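You operate a simulated robot arm through the tools that you are given. There is no shell and no other tool.

The job below is to be done with a simulated two-armed robot. You get a single attempt, and the scene is never put back.

## Task
Charge the yellow battery in the grey charger until its lamp turns green, then rack it again.
Fine: push the charger's loose plug home while the black strip is off; well 2; strip off again after; the other batteries stay on the rack.

It is judged by the outcome, as a careful person would: the job done as asked, and still so three seconds after it is handed in. It fails if anything else is knocked over, pushed out of place, dropped, spilled or broken.

## Robot
Two 7-joint arms with two-finger parallel grippers on one trunk that stands fixed in place. Base frame: the origin is at the foot of the trunk, x ahead of it, y to its left, z up. Lengths are in m, angles in degrees, forces in N, time in s.
The left shoulder is at [0.07, 0.177, 1.195], the right one opposite. With the tool pointing down near the work surface each hand reaches from about 0.28 to 0.72 m from the base axis, measured 20 degrees to its own side. Payload 3.43 kg a hand.
The tool frame of a hand sits at the grasp point between the pads (the TCP): z along the fingers, y along the line on which they close. The tips reach 0.03 m beyond it. The gripper opens to 0.094 m. The fingers are 0.028 m wide and 0.01 m thick; the gripper's body (0.05 by 0.096 m) begins 0.055 m behind the TCP.
Orientation is told as [roll, pitch, yaw] about the base's x, y, z axes, in that order, counted from this pose: with the fingers straight down and closing along the base's y, the tool's x points along the base's -x, its y along +y and its z along -z.

## Interface
- The arms move only by the tool jog_arm. It takes "left_commands", "right_commands" or both (then of equal length, played together; a hand with none holds still); each is a list of rows, each a list of 7 numbers: the closure in counts, from 0 (fully open) to 255 (shut), then the shift along the tool's x, y, z in m, then the turn, a rotation vector about the tool's x, y, z in degrees. In form: [[fingers, dx, dy, dz, ax, ay, az], ...]. A call has 1 to 20 rows; each row shifts and turns the commanded pose from where the row before left it, along the tool's axes as they then stand. A row lasts 0.2 s, in which the tool goes at most 0.05 m and 8.6 degrees; a call with a longer step from one row to the next is refused whole, and so is a gripper value outside its range. Where a pose cannot be reached the arm comes as near as it can. A force on the tool above 50 N (or 10 N above the force at the start of the call, whichever is more), or a blocked arm, ends the call early, and 0.2 s more pass. Each finger travels about 0.153 m/s and halts on what it meets, pressing with about 39 N; the grip force reading is that of the motor and also rises with nothing between the fingers. The clock runs only during rows and for 0.2 s after the last one: add rows that do not move to give the fingers time. The reply holds the time, the measured pose of the TCP, the force on the tool along the base axes, the opening and the grip force, in the units named above and with some noise, with the torque about the TCP (base axes, N m) and any sound that the robot's microphone picked up.
- Cameras (640 x 400 px; columns grow to the right, rows downward): "scene" is now at [0.1277, -0.0387, 1.5096]; the picture's right is [-0.44, -0.90, -0.00], its down [-0.55, 0.27, -0.79] and it looks along [0.71, -0.35, -0.61] (base axes); focal length 361 px, centre (320, 200). "left" rides on the left gripper at [0.076, -0.014, -0.102] in its tool frame; the picture's right is [0.18, 0.98, 0.00], its down [-0.75, 0.14, -0.64] and it looks along [-0.63, 0.12, 0.77] (tool axes); focal length 243 px, centre (320, 200). "right" rides on the right gripper at [0.076, 0.014, -0.103] in its tool frame; the picture's right is [-0.18, 0.98, 0.00], its down [-0.75, -0.14, -0.64] and it looks along [-0.63, -0.12, 0.77] (tool axes); focal length 243 px, centre (320, 200). There is no depth. A picture from a camera that has moved, and an enlarged one, comes with that camera's place and axes in the base frame and with its lens.
- snapshot(camera): a new picture of that camera. The clock stands still meanwhile.
- raise_lower(by): slides the trunk up (or, below 0, down) by that many m; the arms and the scene camera ride with it, the base frame stays. It gives what a move gives, with no picture.
- turn_head(pan, tilt): turns the head with the scene camera to pan (to the left, within 86 degrees either way) and tilt (down, from -29 to 69), counted from straight ahead of the robot. It gives what a move gives.
- zoom(camera, box): a new picture of the part [left, top, right, bottom] of that camera's present view, enlarged. The clock stands still meanwhile.
- job_done(): hands the job in; it is judged then, once.

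Nothing tells you positions but the pictures and the camera data. Unless the task says otherwise, let go and move clear before handing in.

The tools are called after "Emit:" as name(argument=value, ...) on one line, values as JSON. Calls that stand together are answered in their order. jog_arm: Moves the arms, as the interface text tells. Its arguments: {"type":"object","properties":{"left_commands":{"type":"array"},"right_commands":{"type":"array"}},"required":[]} The other tools are called the same way: raise_lower (by) slides the trunk up or down; turn_head (pan, tilt) turns the head that bears the scene camera; snapshot (camera) takes a picture; zoom (camera, box) takes an enlarged picture of a part of a camera's view; job_done () hands the job in.

At the start:

```text
t: 0.0
left_tcp_pos: [0.4894, 0.0081, 1.2306]
left_tool_rot: [0.1, 0.0, 0.0]
left_force: [-0.1, -0.3, 0.9]
left_wrist_torque: [0.0, 0.0, 0.02]
left_gripper_width: 0.0938
left_grasp_force: 0.1
right_tcp_pos: [0.4432, -0.3857, 1.2054]
right_tool_rot: [0.0, 0.0, -0.1]
right_force: [0.6, 0.0, 0.8]
right_wrist_torque: [0.0, -0.04, -0.01]
right_gripper_width: 0.0941
right_grasp_force: 0.0
trunk travel left (down, up): [-0.775, 0.065]
head pan, tilt: [-26.2, 37.7]
```

scene: 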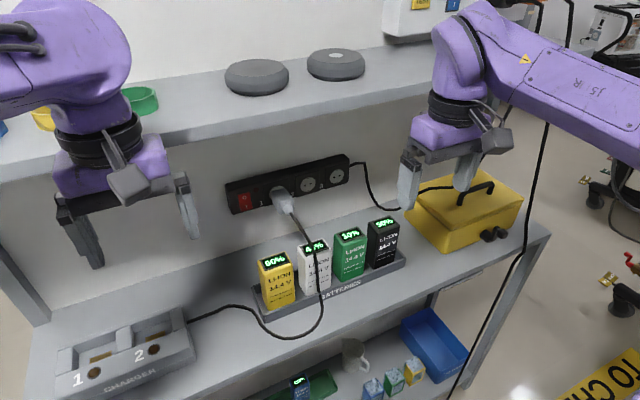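
right: 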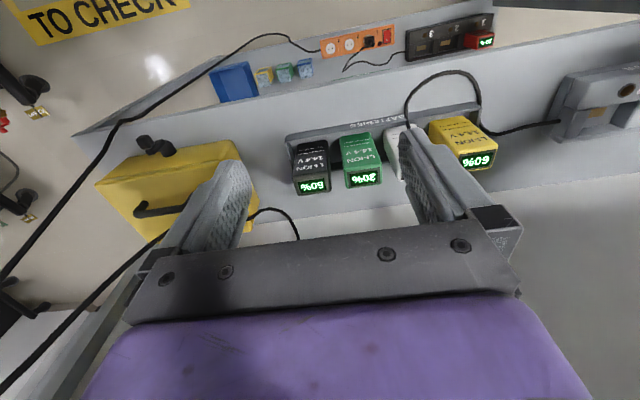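
left: 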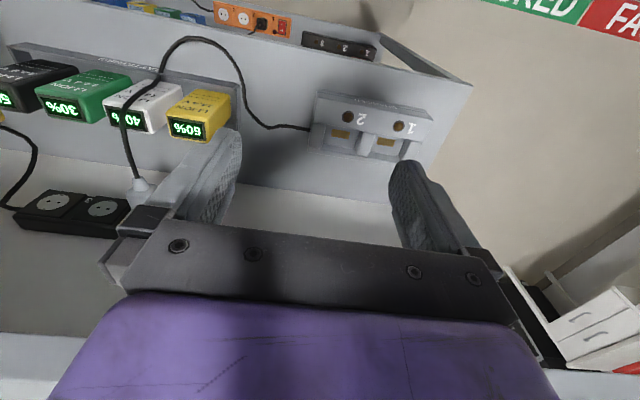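

I see a workbench with a grey charger (wells 1 and 2) at left, a rack with yellow, white, green and black batteries, and a black power strip on the wall side with a plug part way in. I'll look closer before moving.

Emit:
zoom(camera="scene", box=[220, 140, 420, 265])

Emit:
zoom(camera="scene", box=[40, 275, 240, 400])

Emit:
zoom(camera="scene", box=[230, 200, 430, 325])

Emit:
zoom(camera="left", box=[0, 50, 320, 250])

```text
3.20 times, centred on (320, 202) of scene
camera zoom: at [0.1277, -0.0387, 1.5096], right [-0.44, -0.9, 0.0], down [-0.55, 0.27, -0.79], along [0.71, -0.35, -0.61], focal length 1157 px, centre (320, 192)
```

zoom: 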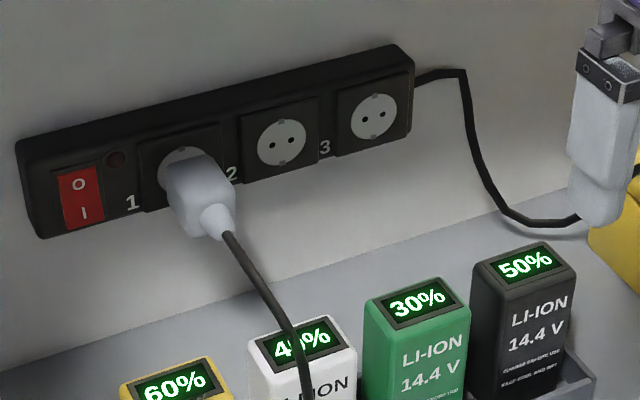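

```text
3.20 times, centred on (140, 338) of scene
camera zoom: at [0.1277, -0.0387, 1.5096], right [-0.44, -0.9, 0.0], down [-0.55, 0.27, -0.79], along [0.71, -0.35, -0.61], focal length 1157 px, centre (896, -240)
```

zoom: 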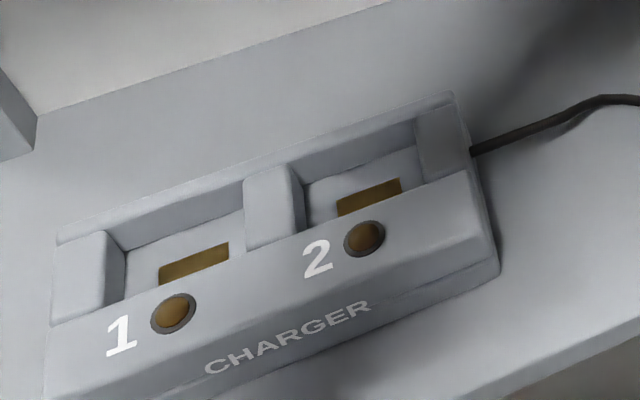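

```text
3.20 times, centred on (330, 262) of scene
camera zoom: at [0.1277, -0.0387, 1.5096], right [-0.44, -0.9, 0.0], down [-0.55, 0.27, -0.79], along [0.71, -0.35, -0.61], focal length 1157 px, centre (288, 0)
```

zoom: 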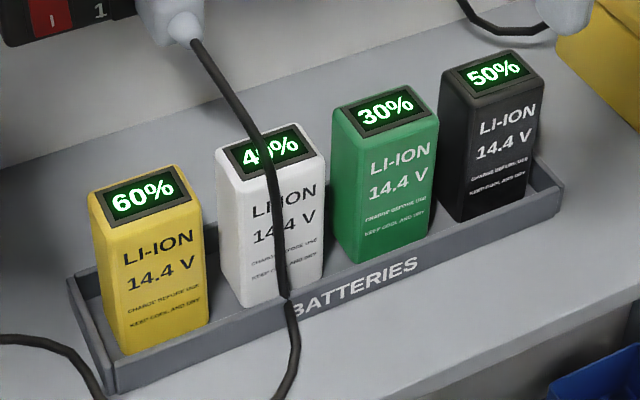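

```text
2.00 times, centred on (160, 150) of left
camera zoom: at [0.4131, -0.0046, 1.3324], right [-0.18, 0.98, 0.0], down [0.75, 0.14, 0.64], along [0.63, 0.12, -0.77], focal length 485 px, centre (640, 300)
```

zoom: 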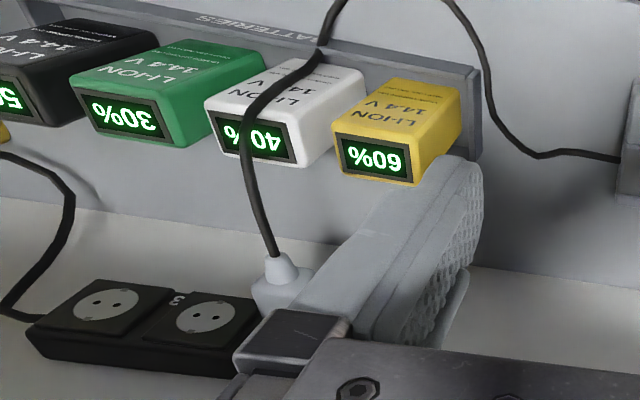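

The yellow battery's top is near [0.60, -0.17, 0.986]. The strip face is near x≈0.75, and outlet 1 holds the half-inserted plug at y≈-0.24. I'll look at the charger and the strip's switch more closely.

Emit:
turn_head(pan=0, tilt=45)

Emit:
snapshot(camera="scene")

Emit:
zoom(camera="scene", box=[180, 220, 380, 345])

```text
t: 0.9
left_tcp_pos: [0.4892, 0.0088, 1.2301]
left_tool_rot: [0.0, 0.0, 0.0]
left_force: [0.1, 0.7, 0.7]
left_wrist_torque: [-0.02, 0.0, -0.02]
left_gripper_width: 0.0941
left_grasp_force: 0.1
right_tcp_pos: [0.4436, -0.3855, 1.2045]
right_tool_rot: [0.0, 0.0, -0.1]
right_force: [0.1, 0.3, 0.1]
right_wrist_torque: [-0.01, -0.04, 0.02]
right_gripper_width: 0.0941
right_grasp_force: 0.1
trunk travel left (down, up): [-0.775, 0.065]
head pan, tilt: [0.0, 45.0]
```

```text
taken
camera scene: at [0.1314, -0.0007, 1.499], right [0.0, -1.0, 0.0], down [-0.71, 0.0, -0.71], along [0.71, 0.0, -0.71], focal length 361 px, centre (320, 200)
```

scene: 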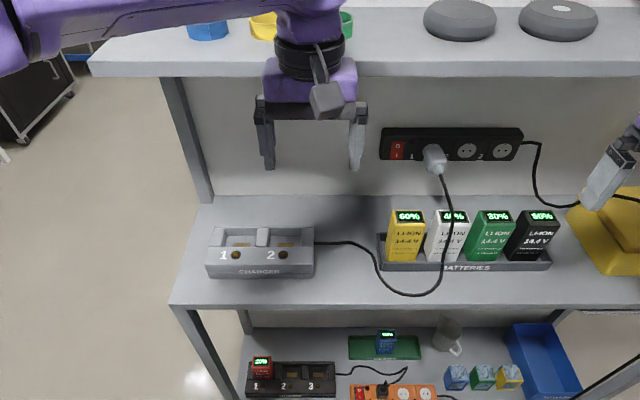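

```text
3.20 times, centred on (280, 282) of scene
camera zoom: at [0.1314, -0.0007, 1.499], right [0.0, -1.0, 0.0], down [-0.71, 0.0, -0.71], along [0.71, 0.0, -0.71], focal length 1157 px, centre (448, -64)
```

zoom: 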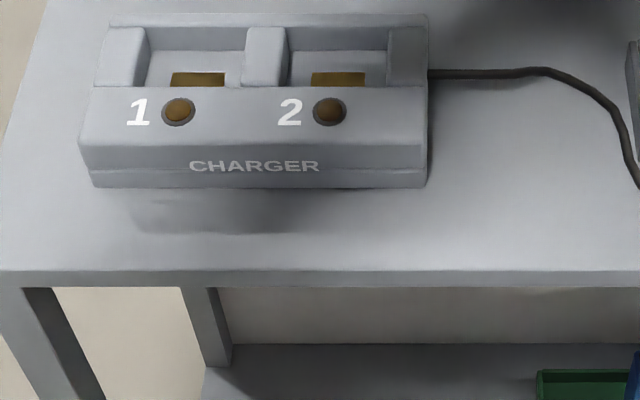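

The bench lines up with the base axes. The charger is at the left and the upper shelf stands above the strip. I'll lower the trunk a little to get parallax and a better view under the shelf.

Emit:
raise_lower(by=-0.1)

Emit:
snapshot(camera="scene")

Emit:
zoom(camera="scene", box=[360, 90, 560, 215])

Emit:
zoom(camera="scene", box=[180, 200, 380, 325])

Emit:
zoom(camera="scene", box=[360, 180, 560, 305])

```text
t: 2.2
left_tcp_pos: [0.489, 0.0098, 1.1307]
left_tool_rot: [0.0, 0.0, -0.1]
left_force: [-0.1, -0.2, -0.1]
left_wrist_torque: [-0.02, 0.01, 0.0]
left_gripper_width: 0.0938
left_grasp_force: 0.0
right_tcp_pos: [0.444, -0.3852, 1.1043]
right_tool_rot: [0.0, 0.0, -0.1]
right_force: [-0.3, 0.3, -0.7]
right_wrist_torque: [0.02, 0.02, -0.01]
right_gripper_width: 0.094
right_grasp_force: 0.0
trunk travel left (down, up): [-0.675, 0.165]
head pan, tilt: [0.0, 45.0]
```

```text
taken
camera scene: at [0.1312, -0.0004, 1.399], right [0.0, -1.0, 0.0], down [-0.71, 0.0, -0.71], along [0.71, 0.0, -0.71], focal length 361 px, centre (320, 200)
```

scene: 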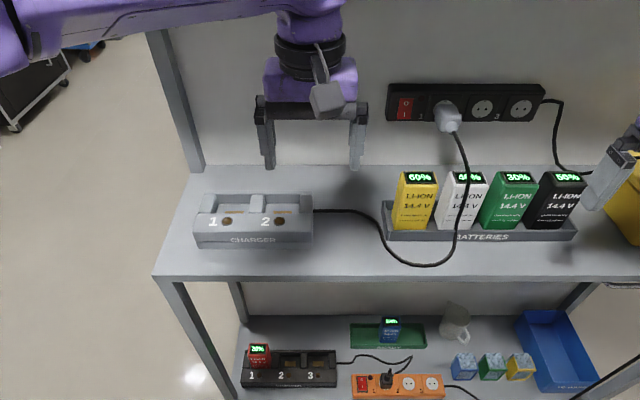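

```text
3.20 times, centred on (460, 152) of scene
camera zoom: at [0.1312, -0.0004, 1.399], right [0.0, -1.0, 0.0], down [-0.71, 0.0, -0.71], along [0.71, 0.0, -0.71], focal length 1157 px, centre (-128, 352)
```

zoom: 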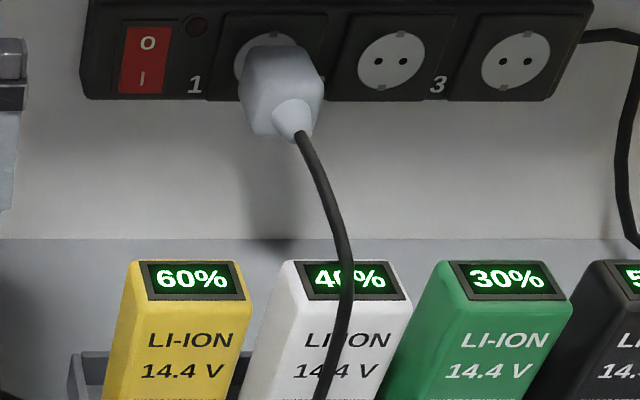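

```text
3.20 times, centred on (280, 262) of scene
camera zoom: at [0.1312, -0.0004, 1.399], right [0.0, -1.0, 0.0], down [-0.71, 0.0, -0.71], along [0.71, 0.0, -0.71], focal length 1157 px, centre (448, 0)
```

zoom: 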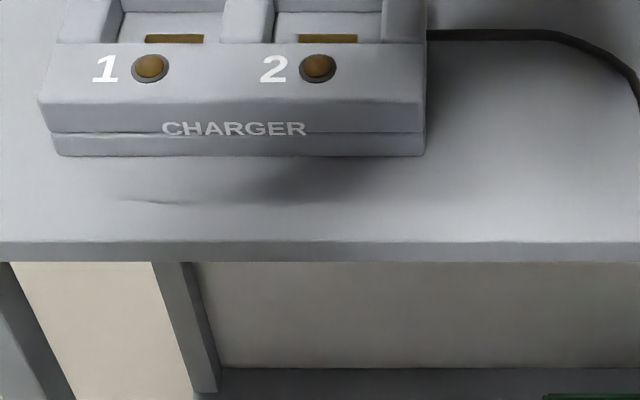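

```text
3.20 times, centred on (460, 242) of scene
camera zoom: at [0.1312, -0.0004, 1.399], right [0.0, -1.0, 0.0], down [-0.71, 0.0, -0.71], along [0.71, 0.0, -0.71], focal length 1157 px, centre (-128, 64)
```

zoom: 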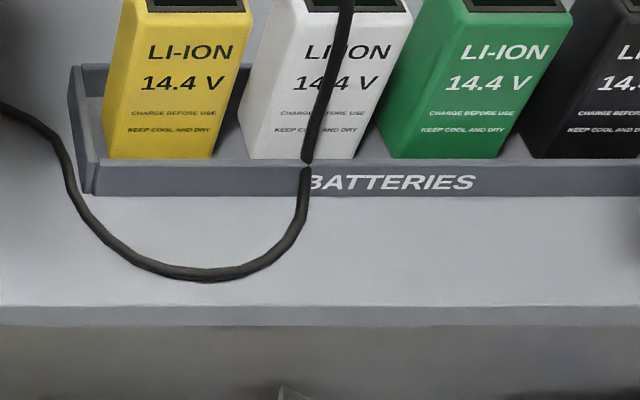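

Bench top is at z≈0.873, its front edge at x≈0.475, and the wall at x≈0.77. The shelf overhang still needs measuring, so I'll move the left hand out of the way (back, then left) and look up at the shelf.

Emit:
jog_arm(left_commands=[[0, 0.05, 0, 0, 0, 0, 0], [0, 0.05, 0, 0, 0, 0, 0], [0, 0, 0.05, 0, 0, 0, 0], [0, 0, 0.05, 0, 0, 0, 0], [0, 0, 0.05, 0, 0, 0, 0], [0, 0, 0.05, 0, 0, 0, 0], [0, 0, 0.05, 0, 0, 0, 0]])

Emit:
turn_head(pan=-15, tilt=15)

Emit:
snapshot(camera="scene")

```text
t: 3.8
left_tcp_pos: [0.3891, 0.2622, 1.1351]
left_tool_rot: [-0.1, -0.1, 0.0]
left_force: [-0.7, 0.1, -1.1]
left_wrist_torque: [0.0, 0.01, 0.0]
left_gripper_width: 0.0937
left_grasp_force: 0.0
right_tcp_pos: [0.4432, -0.3839, 1.1059]
right_tool_rot: [0.0, 0.0, 0.1]
right_force: [0.3, 0.8, -0.2]
right_wrist_torque: [0.01, -0.02, -0.01]
right_gripper_width: 0.0941
right_grasp_force: 0.0
trunk travel left (down, up): [-0.675, 0.165]
head pan, tilt: [0.0, 45.0]
```

```text
t: 4.8
left_tcp_pos: [0.3887, 0.2609, 1.1357]
left_tool_rot: [0.0, -0.1, 0.0]
left_force: [-0.6, 0.1, 1.0]
left_wrist_torque: [0.0, -0.02, -0.03]
left_gripper_width: 0.094
left_grasp_force: 0.1
right_tcp_pos: [0.4434, -0.3845, 1.1047]
right_tool_rot: [0.0, 0.1, -0.1]
right_force: [-0.4, 0.2, -1.0]
right_wrist_torque: [-0.02, -0.02, -0.02]
right_gripper_width: 0.0941
right_grasp_force: 0.0
trunk travel left (down, up): [-0.675, 0.165]
head pan, tilt: [-15.0, 15.0]
```

```text
taken
camera scene: at [0.1403, -0.0242, 1.4457], right [-0.26, -0.97, 0.0], down [-0.25, 0.07, -0.97], along [0.93, -0.25, -0.26], focal length 361 px, centre (320, 200)
```

scene: 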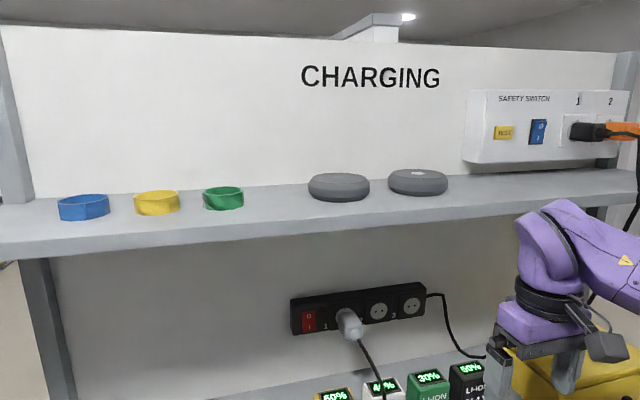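

There is a "SAFETY SWITCH" box on the wall that I should read, so I'll zoom in on it and on the strip.

Emit:
zoom(camera="scene", box=[460, 80, 640, 192])

Emit:
zoom(camera="scene", box=[280, 270, 440, 370])

Emit:
turn_head(pan=-45, tilt=25)

Emit:
snapshot(camera="scene")

```text
3.56 times, centred on (550, 136) of scene
camera zoom: at [0.1403, -0.0242, 1.4457], right [-0.26, -0.97, 0.0], down [-0.25, 0.07, -0.97], along [0.93, -0.25, -0.26], focal length 1285 px, centre (-498, 428)
```

zoom: 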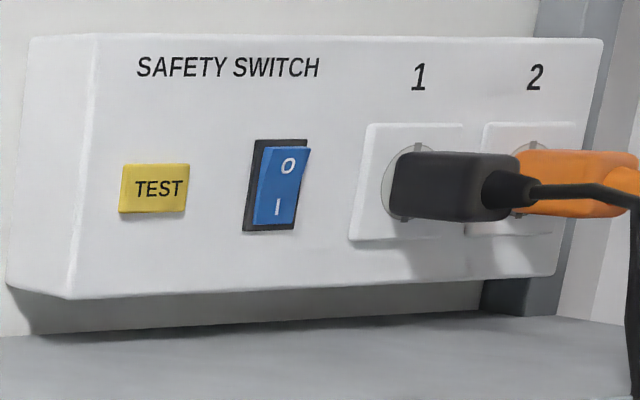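

```text
4.00 times, centred on (360, 320) of scene
camera zoom: at [0.1403, -0.0242, 1.4457], right [-0.26, -0.97, 0.0], down [-0.25, 0.07, -0.97], along [0.93, -0.25, -0.26], focal length 1446 px, centre (160, -280)
```

zoom: 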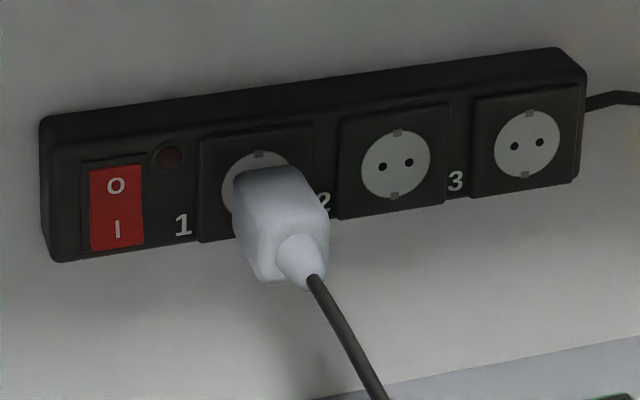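

```text
t: 5.7
left_tcp_pos: [0.3902, 0.2606, 1.1345]
left_tool_rot: [-0.1, -0.1, -0.1]
left_force: [-0.2, -1.0, 0.1]
left_wrist_torque: [-0.01, 0.02, 0.03]
left_gripper_width: 0.0938
left_grasp_force: 0.1
right_tcp_pos: [0.444, -0.3852, 1.1042]
right_tool_rot: [0.0, -0.1, -0.1]
right_force: [0.3, -0.2, -0.3]
right_wrist_torque: [0.01, -0.03, 0.02]
right_gripper_width: 0.0942
right_grasp_force: 0.1
trunk travel left (down, up): [-0.675, 0.165]
head pan, tilt: [-45.0, 25.0]
```

```text
taken
camera scene: at [0.1153, -0.0654, 1.4296], right [-0.71, -0.71, 0.0], down [-0.3, 0.3, -0.91], along [0.64, -0.64, -0.42], focal length 361 px, centre (320, 200)
```

scene: 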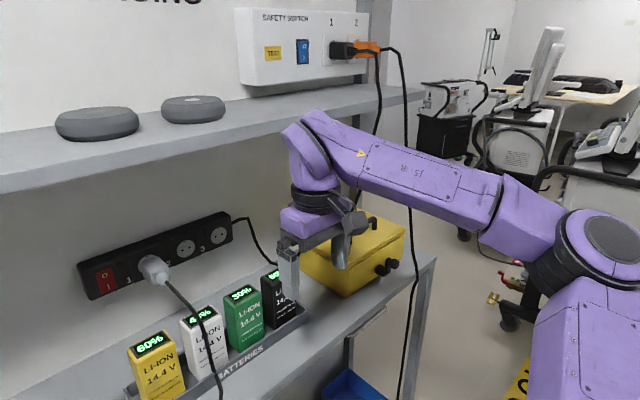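

The safety switch rests on "I", so mains is on, and the black strip's lamp is dark. The shelf's underside is at about z≈1.27, with its front edge at x≈0.58. I'll bring the right hand forward and tilt it 45° so its camera looks at the plug and switch.

Emit:
jog_arm(right_commands=[[0, -0.01, 0.045, 0, 0, 0, 0], [0, -0.01, 0.045, 0, 0, 0, 0], [0, -0.01, 0.045, 0, 0, 0, 0], [0, -0.01, 0.045, 0, 0, 0, 0], [0, 0, 0, 0, 0, -8, 0], [0, 0, 0, 0, 0, -8, 0], [0, 0, 0, 0, 0, -8, 0], [0, 0, 0, 0, 0, -8, 0], [0, 0, 0, 0, 0, -8, 0], [0, 0, 0, 0, 0, -5, 0]])

Emit:
snapshot(camera="right")

Emit:
snapshot(camera="scene")

```text
t: 7.9
left_tcp_pos: [0.3902, 0.2612, 1.1351]
left_tool_rot: [-0.1, 0.1, 0.0]
left_force: [0.2, 0.5, 0.3]
left_wrist_torque: [-0.03, 0.03, 0.04]
left_gripper_width: 0.0941
left_grasp_force: 0.1
right_tcp_pos: [0.4853, -0.191, 1.1111]
right_tool_rot: [-0.4, -44.9, 0.1]
right_force: [-0.1, 0.1, 0.2]
right_wrist_torque: [0.0, -0.05, -0.02]
right_gripper_width: 0.0939
right_grasp_force: 0.1
right hand out of reach, approached as far as the arm can: row 10
trunk travel left (down, up): [-0.675, 0.165]
head pan, tilt: [-45.0, 25.0]
```

```text
taken
camera right: at [0.3576, -0.1759, 1.1308], right [0.13, 0.98, 0.12], down [0.08, -0.14, 0.99], along [0.99, -0.12, -0.1], focal length 243 px, centre (320, 200)
```

right: 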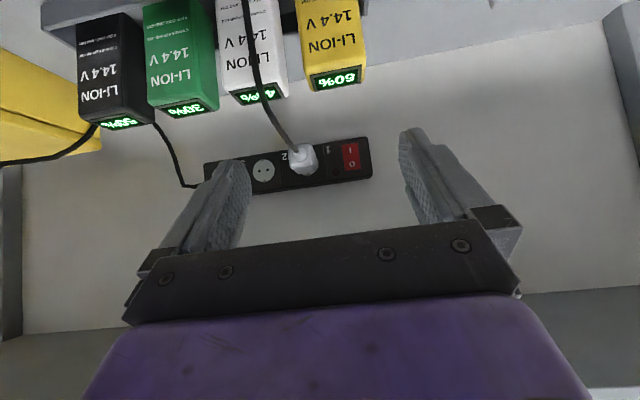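

```text
taken
camera scene: at [0.1154, -0.0642, 1.4296], right [-0.71, -0.71, 0.0], down [-0.3, 0.3, -0.91], along [0.64, -0.64, -0.42], focal length 361 px, centre (320, 200)
```

scene: 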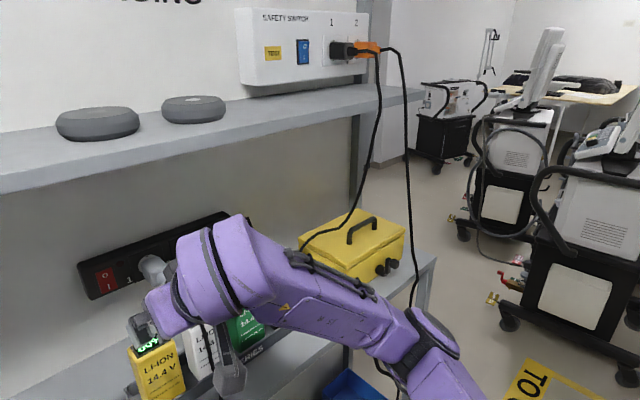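

The right camera now looks straight at the strip. I'll zoom in on the plug and switch.

Emit:
zoom(camera="right", box=[240, 110, 400, 210])

Emit:
zoom(camera="right", box=[180, 0, 400, 137])

```text
4.00 times, centred on (320, 160) of right
camera zoom: at [0.3576, -0.1759, 1.1308], right [0.13, 0.98, 0.12], down [0.08, -0.14, 0.99], along [0.99, -0.12, -0.1], focal length 970 px, centre (320, 360)
```

zoom: 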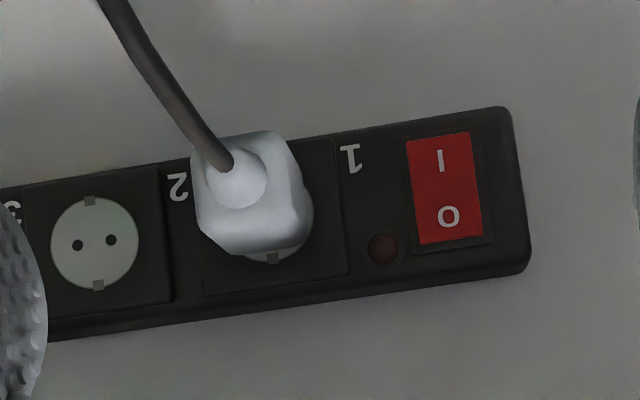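

```text
2.91 times, centred on (290, 68) of right
camera zoom: at [0.3576, -0.1759, 1.1308], right [0.13, 0.98, 0.12], down [0.08, -0.14, 0.99], along [0.99, -0.12, -0.1], focal length 706 px, centre (407, 582)
```

zoom: 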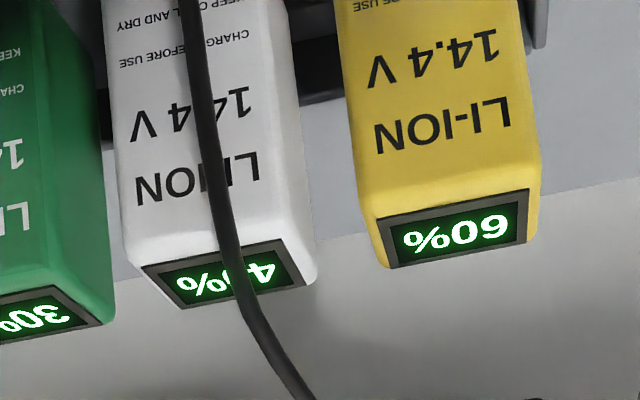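

The plug stands out from outlet 1 with its cone tip at about [0.676, -0.235, 1.032]. The rocker is at about [0.739, -0.164, 1.031], with its "I" half at the bottom. I'll move closer to measure these better.

Emit:
jog_arm(right_commands=[[0, -0.0212, 0, 0.0259, 0, 0, 0], [0, -0.0212, 0, 0.0259, 0, 0, 0], [0, -0.0212, 0, 0.0259, 0, 0, 0], [0, 0, 0, 0, 0, 0, 0]])

Emit:
snapshot(camera="right")

Emit:
zoom(camera="right", box=[220, 90, 420, 215])

```text
t: 8.9
left_tcp_pos: [0.3889, 0.2613, 1.1353]
left_tool_rot: [0.1, 0.0, 0.0]
left_force: [-0.2, -0.1, 0.0]
left_wrist_torque: [-0.01, -0.02, 0.01]
left_gripper_width: 0.0942
left_grasp_force: 0.1
right_tcp_pos: [0.5854, -0.192, 1.1023]
right_tool_rot: [0.0, -45.0, 0.0]
right_force: [1.1, 0.1, 0.6]
right_wrist_torque: [-0.01, -0.02, 0.02]
right_gripper_width: 0.0942
right_grasp_force: 0.0
trunk travel left (down, up): [-0.675, 0.165]
head pan, tilt: [-45.0, 25.0]
```

```text
taken
camera right: at [0.4574, -0.1772, 1.1224], right [0.13, 0.98, 0.13], down [0.08, -0.14, 0.99], along [0.99, -0.12, -0.1], focal length 243 px, centre (320, 200)
```

right: 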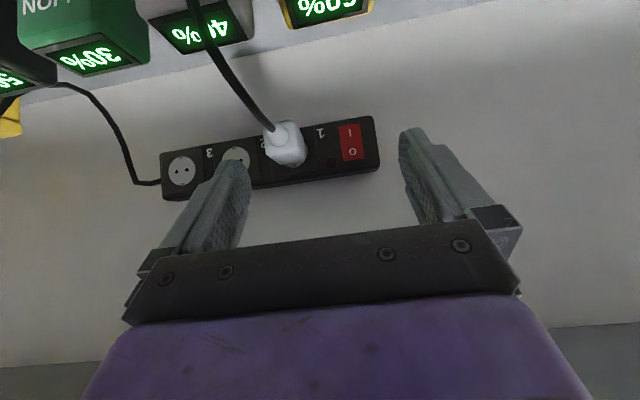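

```text
3.20 times, centred on (320, 152) of right
camera zoom: at [0.4574, -0.1772, 1.1224], right [0.13, 0.98, 0.13], down [0.08, -0.14, 0.99], along [0.99, -0.12, -0.1], focal length 776 px, centre (320, 352)
```

zoom: 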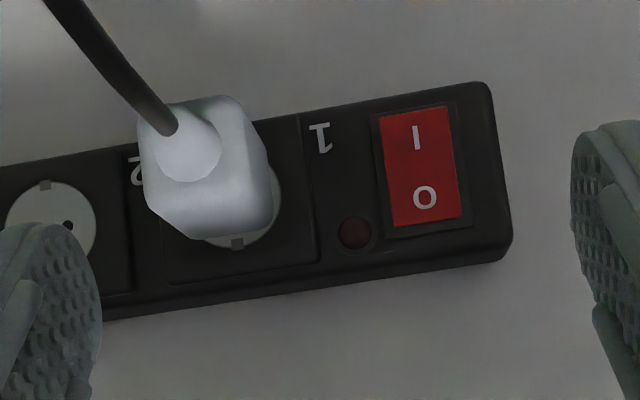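

The plug body measures about 4 cm square, with its back face near x≈0.69 on an axis near y≈-0.238, z≈1.03. I'll centre the open hand on the cable line and come in closer, to line up for a fingertip push.

Emit:
jog_arm(right_commands=[[0, 0, -0.046, 0, 0, 0, 0], [0, -0.0045, 0, 0.0342, 0, 0, 0], [0, -0.0045, 0, 0.0342, 0, 0, 0], [0, 0, 0, 0, 0, 0, 0]])

Emit:
snapshot(camera="right")

Emit:
zoom(camera="right", box=[220, 100, 420, 225])

```text
t: 9.9
left_tcp_pos: [0.3883, 0.2608, 1.1362]
left_tool_rot: [0.0, -0.1, 0.0]
left_force: [-0.7, 0.8, -0.1]
left_wrist_torque: [-0.01, -0.04, -0.01]
left_gripper_width: 0.094
left_grasp_force: 0.1
right_tcp_pos: [0.6463, -0.2328, 1.0783]
right_tool_rot: [-0.6, -44.6, 0.5]
right_force: [-0.6, -0.1, 0.0]
right_wrist_torque: [0.03, 0.03, 0.02]
right_gripper_width: 0.0941
right_grasp_force: 0.1
right hand out of reach, approached as far as the arm can: row 1, 3
trunk travel left (down, up): [-0.675, 0.165]
head pan, tilt: [-45.0, 25.0]
```

```text
taken
camera right: at [0.5186, -0.2195, 1.0974], right [0.13, 0.98, 0.12], down [0.09, -0.13, 0.99], along [0.99, -0.12, -0.1], focal length 243 px, centre (320, 200)
```

right: 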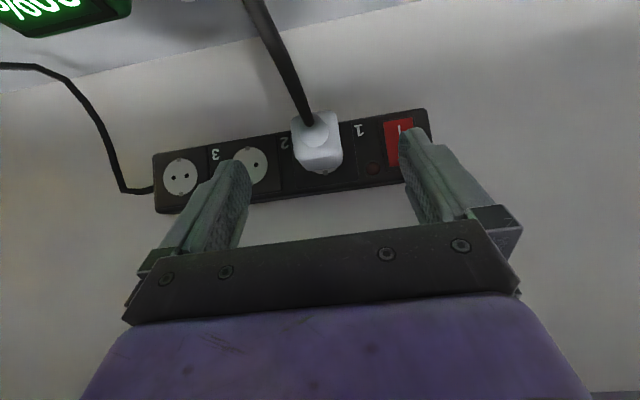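

```text
3.20 times, centred on (320, 162) of right
camera zoom: at [0.5186, -0.2195, 1.0974], right [0.13, 0.98, 0.12], down [0.09, -0.13, 0.99], along [0.99, -0.12, -0.1], focal length 776 px, centre (320, 320)
```

zoom: 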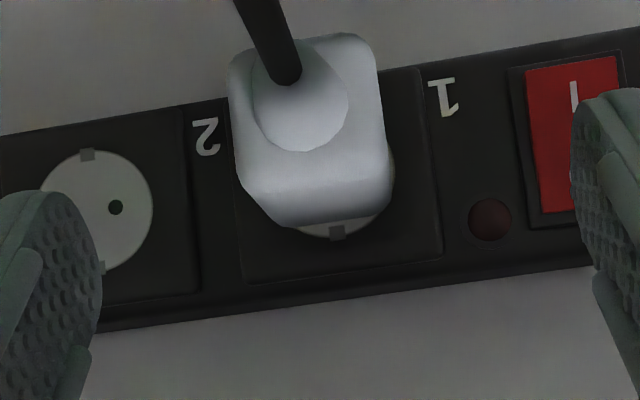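

The arm is near a limit at this trunk height: the reply says out of reach, and z stopped about 2 cm high. I'll back off, raise the trunk 0.1 m so the elbow sits higher, and try again.

Emit:
jog_arm(right_commands=[[0, 0.035, 0, -0.035, 0, 0, 0], [0, 0.035, 0, -0.035, 0, 0, 0], [0, 0.035, 0, -0.035, 0, 0, 0], [0, 0, 0, 0, 0, 0, 0]])

Emit:
raise_lower(by=0.1)

Emit:
snapshot(camera="scene")

```text
t: 10.9
left_tcp_pos: [0.3902, 0.2606, 1.1353]
left_tool_rot: [0.0, 0.0, 0.0]
left_force: [0.4, 0.1, 0.5]
left_wrist_torque: [-0.03, 0.03, 0.01]
left_gripper_width: 0.0937
left_grasp_force: 0.1
right_tcp_pos: [0.5158, -0.1971, 1.1094]
right_tool_rot: [-0.5, -44.8, 0.1]
right_force: [-0.3, -0.2, -0.5]
right_wrist_torque: [-0.01, 0.0, -0.01]
right_gripper_width: 0.0938
right_grasp_force: 0.0
right hand out of reach, approached as far as the arm can: row 1, 2, 3
trunk travel left (down, up): [-0.675, 0.165]
head pan, tilt: [-45.0, 25.0]
```

```text
t: 12.3
left_tcp_pos: [0.3888, 0.2612, 1.2364]
left_tool_rot: [0.2, 0.1, 0.0]
left_force: [-0.5, 0.0, -0.1]
left_wrist_torque: [0.0, 0.03, 0.0]
left_gripper_width: 0.094
left_grasp_force: 0.0
right_tcp_pos: [0.5164, -0.1968, 1.2102]
right_tool_rot: [-0.5, -44.9, 0.2]
right_force: [0.7, 0.2, -0.9]
right_wrist_torque: [-0.02, 0.0, -0.03]
right_gripper_width: 0.0942
right_grasp_force: 0.2
trunk travel left (down, up): [-0.775, 0.065]
head pan, tilt: [-45.0, 25.0]
```

```text
taken
camera scene: at [0.1154, -0.0653, 1.5295], right [-0.71, -0.71, 0.0], down [-0.3, 0.3, -0.91], along [0.64, -0.64, -0.42], focal length 361 px, centre (320, 200)
```

scene: 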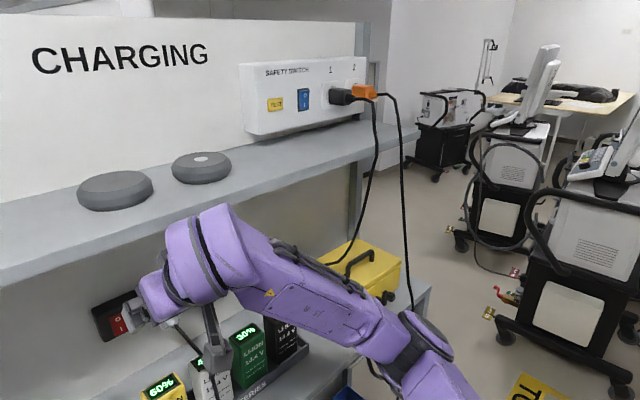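

Now I'll lower the hand in front of the plug line and check whether reach is better.

Emit:
jog_arm(right_commands=[[0, 0.0283, -0.01, 0.0283, 0, 0, 0], [0, 0.0283, -0.01, 0.0283, 0, 0, 0], [0, 0.0283, -0.01, 0.0283, 0, 0, 0], [0, 0, -0.01, 0, 0, 0, 0], [0, 0, 0, 0, 0, 0, 0]])

```text
t: 13.5
left_tcp_pos: [0.3899, 0.2605, 1.2355]
left_tool_rot: [0.1, 0.0, 0.0]
left_force: [-0.5, 0.3, 0.6]
left_wrist_torque: [-0.01, -0.02, 0.0]
left_gripper_width: 0.0941
left_grasp_force: 0.1
right_tcp_pos: [0.519, -0.1606, 1.1257]
right_tool_rot: [-0.9, -44.7, 0.4]
right_force: [-0.5, -0.2, -0.1]
right_wrist_torque: [-0.01, -0.01, 0.02]
right_gripper_width: 0.0939
right_grasp_force: 0.1
right hand out of reach, approached as far as the arm can: row 1, 2, 3, 4
trunk travel left (down, up): [-0.775, 0.065]
head pan, tilt: [-45.0, 25.0]
```

Raising made it worse, so the trunk should go lower. I'll lift and retract the hand first for clearance, then lower the trunk.

Emit:
jog_arm(right_commands=[[0, -0.0159, 0, -0.0371, 0, 0, 0], [0, -0.0159, 0, -0.0371, 0, 0, 0], [0, -0.0159, 0, -0.0371, 0, 0, 0], [0, -0.0159, 0, -0.0371, 0, 0, 0], [0, 0, 0, 0, 0, 0, 0]])

Emit:
raise_lower(by=-0.2)

Emit:
snapshot(camera="scene")

```text
t: 14.7
left_tcp_pos: [0.3901, 0.2608, 1.2345]
left_tool_rot: [-0.1, 0.1, 0.1]
left_force: [-0.2, -0.3, 0.5]
left_wrist_torque: [0.0, 0.02, 0.0]
left_gripper_width: 0.0942
left_grasp_force: 0.0
right_tcp_pos: [0.4607, -0.1595, 1.2723]
right_tool_rot: [-0.5, -44.8, 0.1]
right_force: [1.1, -0.2, 0.1]
right_wrist_torque: [-0.01, -0.03, 0.02]
right_gripper_width: 0.094
right_grasp_force: 0.1
trunk travel left (down, up): [-0.775, 0.065]
head pan, tilt: [-45.0, 25.0]
```

```text
t: 16.8
left_tcp_pos: [0.3901, 0.2619, 1.0357]
left_tool_rot: [0.0, -0.1, 0.0]
left_force: [-0.2, 0.9, 0.0]
left_wrist_torque: [-0.03, -0.01, 0.01]
left_gripper_width: 0.0941
left_grasp_force: 0.0
right_tcp_pos: [0.4622, -0.1602, 1.0724]
right_tool_rot: [-0.6, -44.8, 0.2]
right_force: [-0.1, -0.1, -1.0]
right_wrist_torque: [-0.02, 0.0, 0.0]
right_gripper_width: 0.0939
right_grasp_force: 0.0
trunk travel left (down, up): [-0.575, 0.265]
head pan, tilt: [-45.0, 25.0]
```

```text
taken
camera scene: at [0.115, -0.0654, 1.3296], right [-0.71, -0.71, 0.0], down [-0.3, 0.3, -0.91], along [0.64, -0.64, -0.42], focal length 361 px, centre (320, 200)
```

scene: 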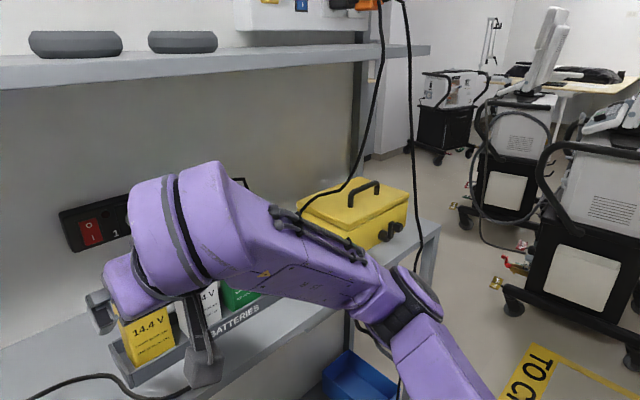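

The trunk is lower now. I'll try moving right and then forward toward the plug line.

Emit:
jog_arm(right_commands=[[0, -0.007, -0.039, -0.007, 0, 0, 0], [0, -0.007, -0.039, -0.007, 0, 0, 0], [0, -0.0236, 0, 0.0236, 0, 0, 0], [0, -0.0236, 0, 0.0236, 0, 0, 0], [0, -0.0236, 0, 0.0236, 0, 0, 0], [0, 0, 0, 0, 0, 0, 0]])

```text
t: 18.2
left_tcp_pos: [0.3887, 0.2608, 1.0354]
left_tool_rot: [0.0, -0.1, 0.0]
left_force: [0.5, 0.4, -0.2]
left_wrist_torque: [0.02, -0.02, 0.0]
left_gripper_width: 0.0943
left_grasp_force: 0.1
right_tcp_pos: [0.5615, -0.2386, 1.0917]
right_tool_rot: [-0.4, -44.8, 0.2]
right_force: [0.1, -0.7, 0.6]
right_wrist_torque: [-0.04, 0.02, -0.01]
right_gripper_width: 0.094
right_grasp_force: 0.0
trunk travel left (down, up): [-0.575, 0.265]
head pan, tilt: [-45.0, 25.0]
```

That reach is fine. I'll continue forward and down to just behind the plug.

Emit:
jog_arm(right_commands=[[0, -0.0148, 0, 0.0443, 0, 0, 0], [0, -0.0148, 0, 0.0443, 0, 0, 0], [0, 0, 0, 0, 0, 0, 0]])

Emit:
snapshot(camera="right")

Emit:
zoom(camera="right", box=[220, 100, 420, 225])

Emit:
snapshot(camera="scene")

```text
t: 19.0
left_tcp_pos: [0.3888, 0.2603, 1.0356]
left_tool_rot: [0.1, -0.1, 0.0]
left_force: [0.3, -0.3, 0.1]
left_wrist_torque: [0.0, 0.01, -0.02]
left_gripper_width: 0.0942
left_grasp_force: 0.1
right_tcp_pos: [0.6487, -0.2368, 1.0506]
right_tool_rot: [-0.5, -44.8, 0.1]
right_force: [0.3, 0.9, 0.3]
right_wrist_torque: [0.0, 0.02, 0.02]
right_gripper_width: 0.0941
right_grasp_force: 0.1
trunk travel left (down, up): [-0.575, 0.265]
head pan, tilt: [-45.0, 25.0]
```

```text
taken
camera right: at [0.5208, -0.2234, 1.0703], right [0.13, 0.98, 0.12], down [0.08, -0.14, 0.99], along [0.99, -0.12, -0.1], focal length 243 px, centre (320, 200)
```

right: 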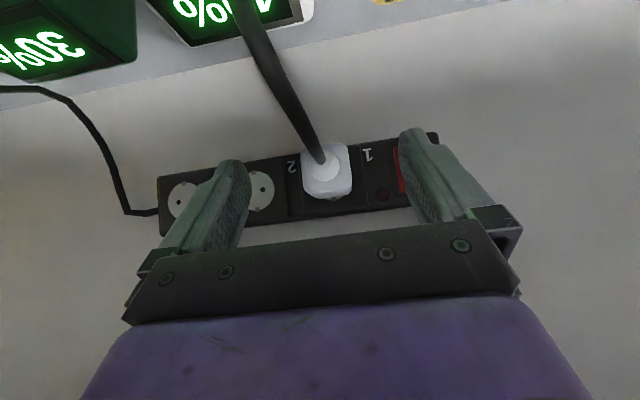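

```text
3.20 times, centred on (320, 162) of right
camera zoom: at [0.5208, -0.2234, 1.0703], right [0.13, 0.98, 0.12], down [0.08, -0.14, 0.99], along [0.99, -0.12, -0.1], focal length 776 px, centre (320, 320)
```

zoom: 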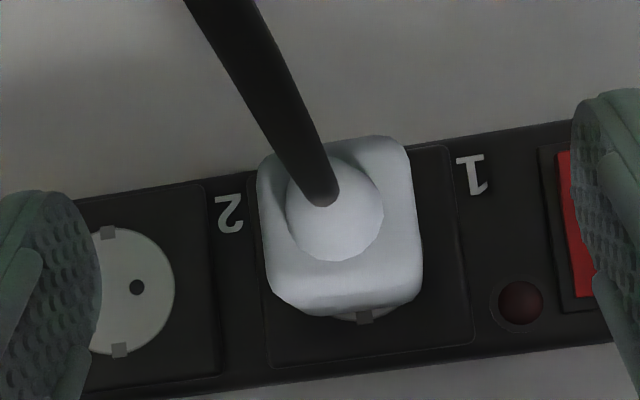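

```text
taken
camera scene: at [0.1143, -0.0656, 1.3296], right [-0.71, -0.71, 0.0], down [-0.3, 0.3, -0.91], along [0.64, -0.64, -0.42], focal length 361 px, centre (320, 200)
```

scene: 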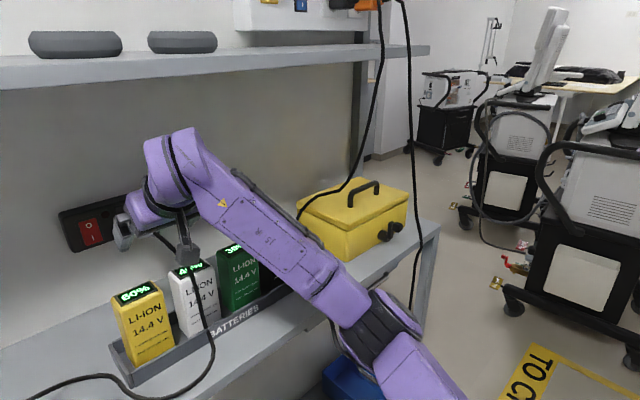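

The plug axis is at y≈-0.237, z≈1.029, which is centred between the fingers. I'll narrow the fingers to a gap of about 25 mm so they straddle the cable cone, drop 1 cm, and check.

Emit:
jog_arm(right_commands=[[187, 0.0075, -0.0006, 0.0075, 0, 0, 0], [187, 0, 0, 0, 0, 0, 0], [187, 0, 0, 0, 0, 0, 0]])

Emit:
snapshot(camera="right")

Emit:
zoom(camera="right", box=[240, 110, 400, 210])

```text
t: 19.8
left_tcp_pos: [0.3891, 0.2602, 1.0349]
left_tool_rot: [0.0, 0.1, 0.0]
left_force: [-0.3, -0.3, -0.5]
left_wrist_torque: [-0.03, 0.0, 0.0]
left_gripper_width: 0.0938
left_grasp_force: 0.0
right_tcp_pos: [0.6469, -0.2379, 1.0403]
right_tool_rot: [-0.5, -44.7, 0.0]
right_force: [0.8, -0.6, 0.2]
right_wrist_torque: [0.0, 0.0, 0.0]
right_gripper_width: 0.0251
right_grasp_force: 0.0
trunk travel left (down, up): [-0.575, 0.265]
head pan, tilt: [-45.0, 25.0]
```

```text
taken
camera right: at [0.5191, -0.2241, 1.0598], right [0.13, 0.98, 0.12], down [0.08, -0.14, 0.99], along [0.99, -0.12, -0.1], focal length 243 px, centre (320, 200)
```

right: 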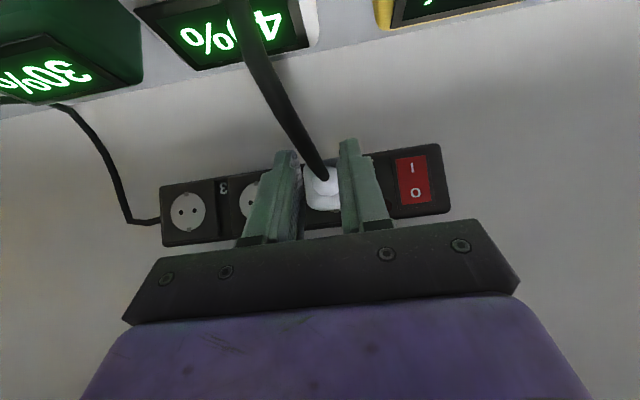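

```text
4.00 times, centred on (320, 160) of right
camera zoom: at [0.5191, -0.2241, 1.0598], right [0.13, 0.98, 0.12], down [0.08, -0.14, 0.99], along [0.99, -0.12, -0.1], focal length 970 px, centre (320, 360)
```

zoom: 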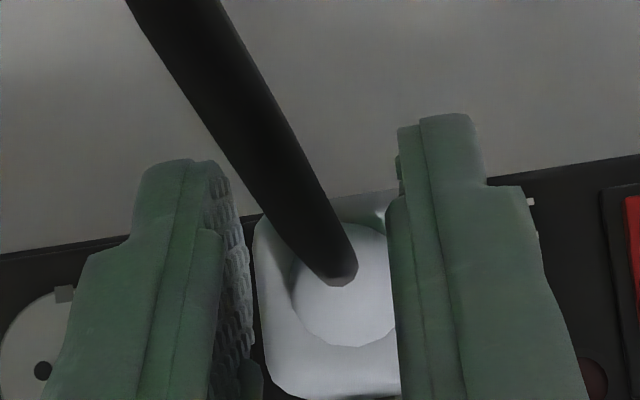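

The fingers straddle the cone and are aligned to within about 1 mm. I'll start pushing toward the wall in small steps while watching the force.

Emit:
jog_arm(right_commands=[[187, -0.0057, 0, 0.0057, 0, 0, 0], [187, -0.0028, 0, 0.0028, 0, 0, 0], [187, -0.0028, 0, 0.0028, 0, 0, 0], [187, -0.0014, 0, 0.0014, 0, 0, 0], [187, 0, 0, 0, 0, 0, 0]])

Emit:
zoom(camera="right", box=[240, 110, 400, 210])

```text
t: 21.0
left_tcp_pos: [0.3903, 0.2603, 1.0362]
left_tool_rot: [0.0, 0.0, 0.0]
left_force: [-0.2, 0.3, 0.0]
left_wrist_torque: [0.0, 0.0, -0.02]
left_gripper_width: 0.0939
left_grasp_force: 0.0
right_tcp_pos: [0.6643, -0.2399, 1.0408]
right_tool_rot: [-0.5, -44.9, 0.2]
right_force: [0.3, -0.5, -0.2]
right_wrist_torque: [-0.01, -0.03, 0.02]
right_gripper_width: 0.0251
right_grasp_force: 0.1
trunk travel left (down, up): [-0.575, 0.265]
head pan, tilt: [-45.0, 25.0]
```

```text
4.00 times, centred on (320, 160) of right
camera zoom: at [0.5355, -0.2248, 1.0594], right [0.13, 0.98, 0.12], down [0.08, -0.14, 0.99], along [0.99, -0.12, -0.1], focal length 970 px, centre (320, 360)
```

zoom: 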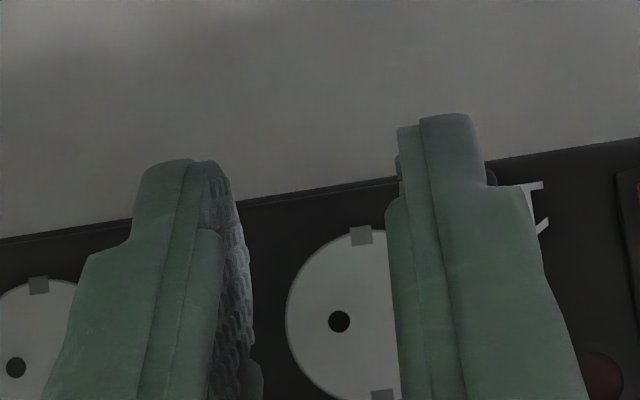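

The plug is no longer in outlet 1: the socket shows empty, and no force was felt. I need to see where the plug went.

Emit:
snapshot(camera="right")

Emit:
snapshot(camera="scene")

Emit:
zoom(camera="scene", box=[50, 180, 290, 330])

```text
taken
camera right: at [0.5355, -0.2248, 1.0594], right [0.13, 0.98, 0.12], down [0.08, -0.14, 0.99], along [0.99, -0.12, -0.1], focal length 243 px, centre (320, 200)
```

right: 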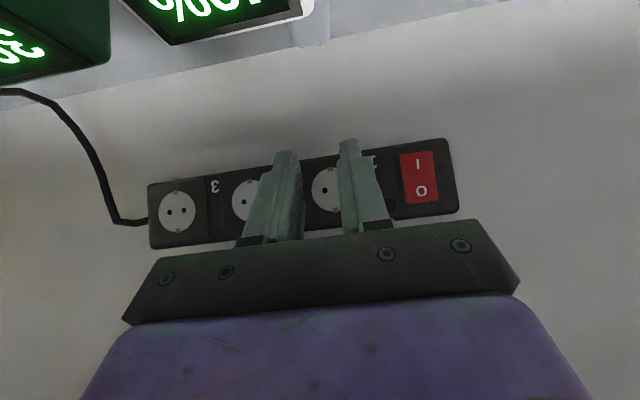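

```text
taken
camera scene: at [0.1152, -0.0654, 1.3295], right [-0.71, -0.71, 0.0], down [-0.3, 0.3, -0.91], along [0.64, -0.64, -0.42], focal length 361 px, centre (320, 200)
```

scene: 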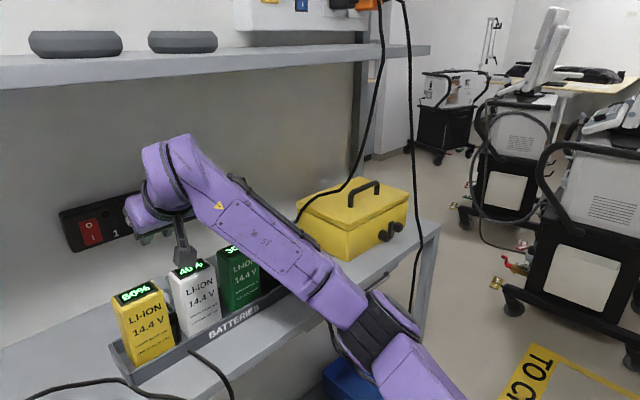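

```text
2.67 times, centred on (170, 255) of scene
camera zoom: at [0.1152, -0.0654, 1.3295], right [-0.71, -0.71, 0.0], down [-0.3, 0.3, -0.91], along [0.64, -0.64, -0.42], focal length 964 px, centre (720, 53)
```

zoom: 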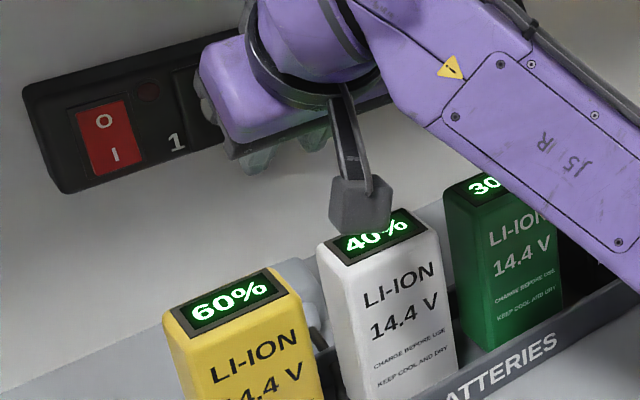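

The plug came out, and I can see a grey object lying behind or between the yellow and white batteries. I'll back the hand off carefully, then look for it.

Emit:
jog_arm(right_commands=[[187, 0.0165, 0, -0.0306, 0, 0, 0], [187, 0.0165, 0, -0.0306, 0, 0, 0], [187, 0.0165, 0, -0.0306, 0, 0, 0], [187, 0, 0, -0.03, 0, 0, 0], [187, 0, 0, 0, 0, 0, 0]])

Emit:
snapshot(camera="right")

Emit:
snapshot(camera="scene")

Emit:
zoom(camera="scene", box=[80, 230, 280, 355])

```text
t: 22.2
left_tcp_pos: [0.3901, 0.2605, 1.0358]
left_tool_rot: [-0.1, -0.1, 0.0]
left_force: [0.9, 0.8, -0.2]
left_wrist_torque: [-0.03, 0.01, 0.0]
left_gripper_width: 0.0941
left_grasp_force: 0.0
right_tcp_pos: [0.5407, -0.2368, 1.0913]
right_tool_rot: [-0.5, -44.7, 0.1]
right_force: [0.2, 0.4, -0.4]
right_wrist_torque: [-0.03, 0.02, -0.01]
right_gripper_width: 0.025
right_grasp_force: 0.1
trunk travel left (down, up): [-0.575, 0.265]
head pan, tilt: [-45.0, 25.0]
```

```text
taken
camera right: at [0.4123, -0.223, 1.1115], right [0.13, 0.98, 0.12], down [0.08, -0.14, 0.99], along [0.99, -0.12, -0.1], focal length 243 px, centre (320, 200)
```

right: 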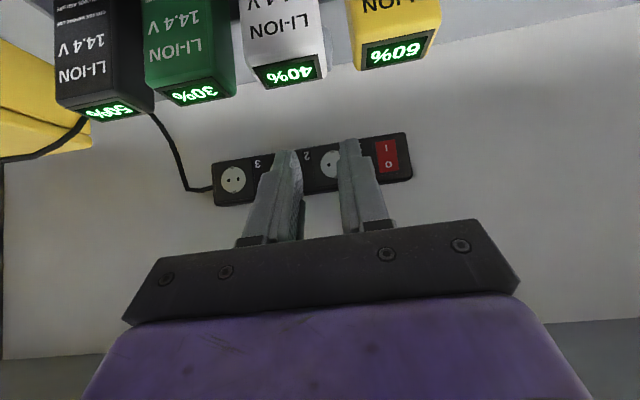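

```text
taken
camera scene: at [0.1158, -0.0656, 1.3294], right [-0.71, -0.71, 0.0], down [-0.3, 0.3, -0.91], along [0.64, -0.64, -0.42], focal length 361 px, centre (320, 200)
```

scene: 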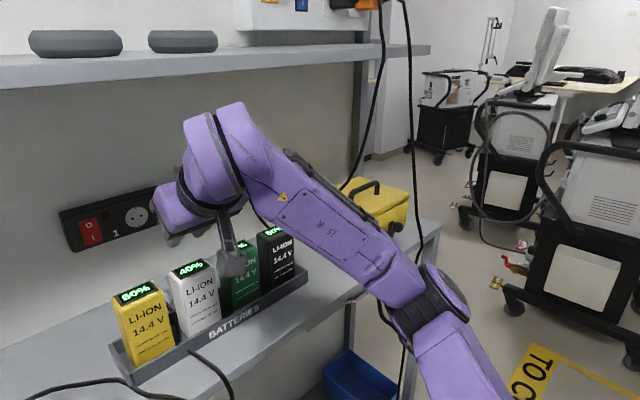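

```text
3.20 times, centred on (180, 292) of scene
camera zoom: at [0.1158, -0.0656, 1.3294], right [-0.71, -0.71, 0.0], down [-0.3, 0.3, -0.91], along [0.64, -0.64, -0.42], focal length 1157 px, centre (768, -96)
```

zoom: 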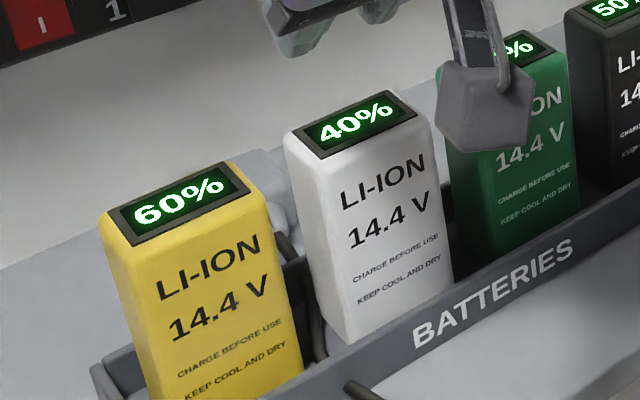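

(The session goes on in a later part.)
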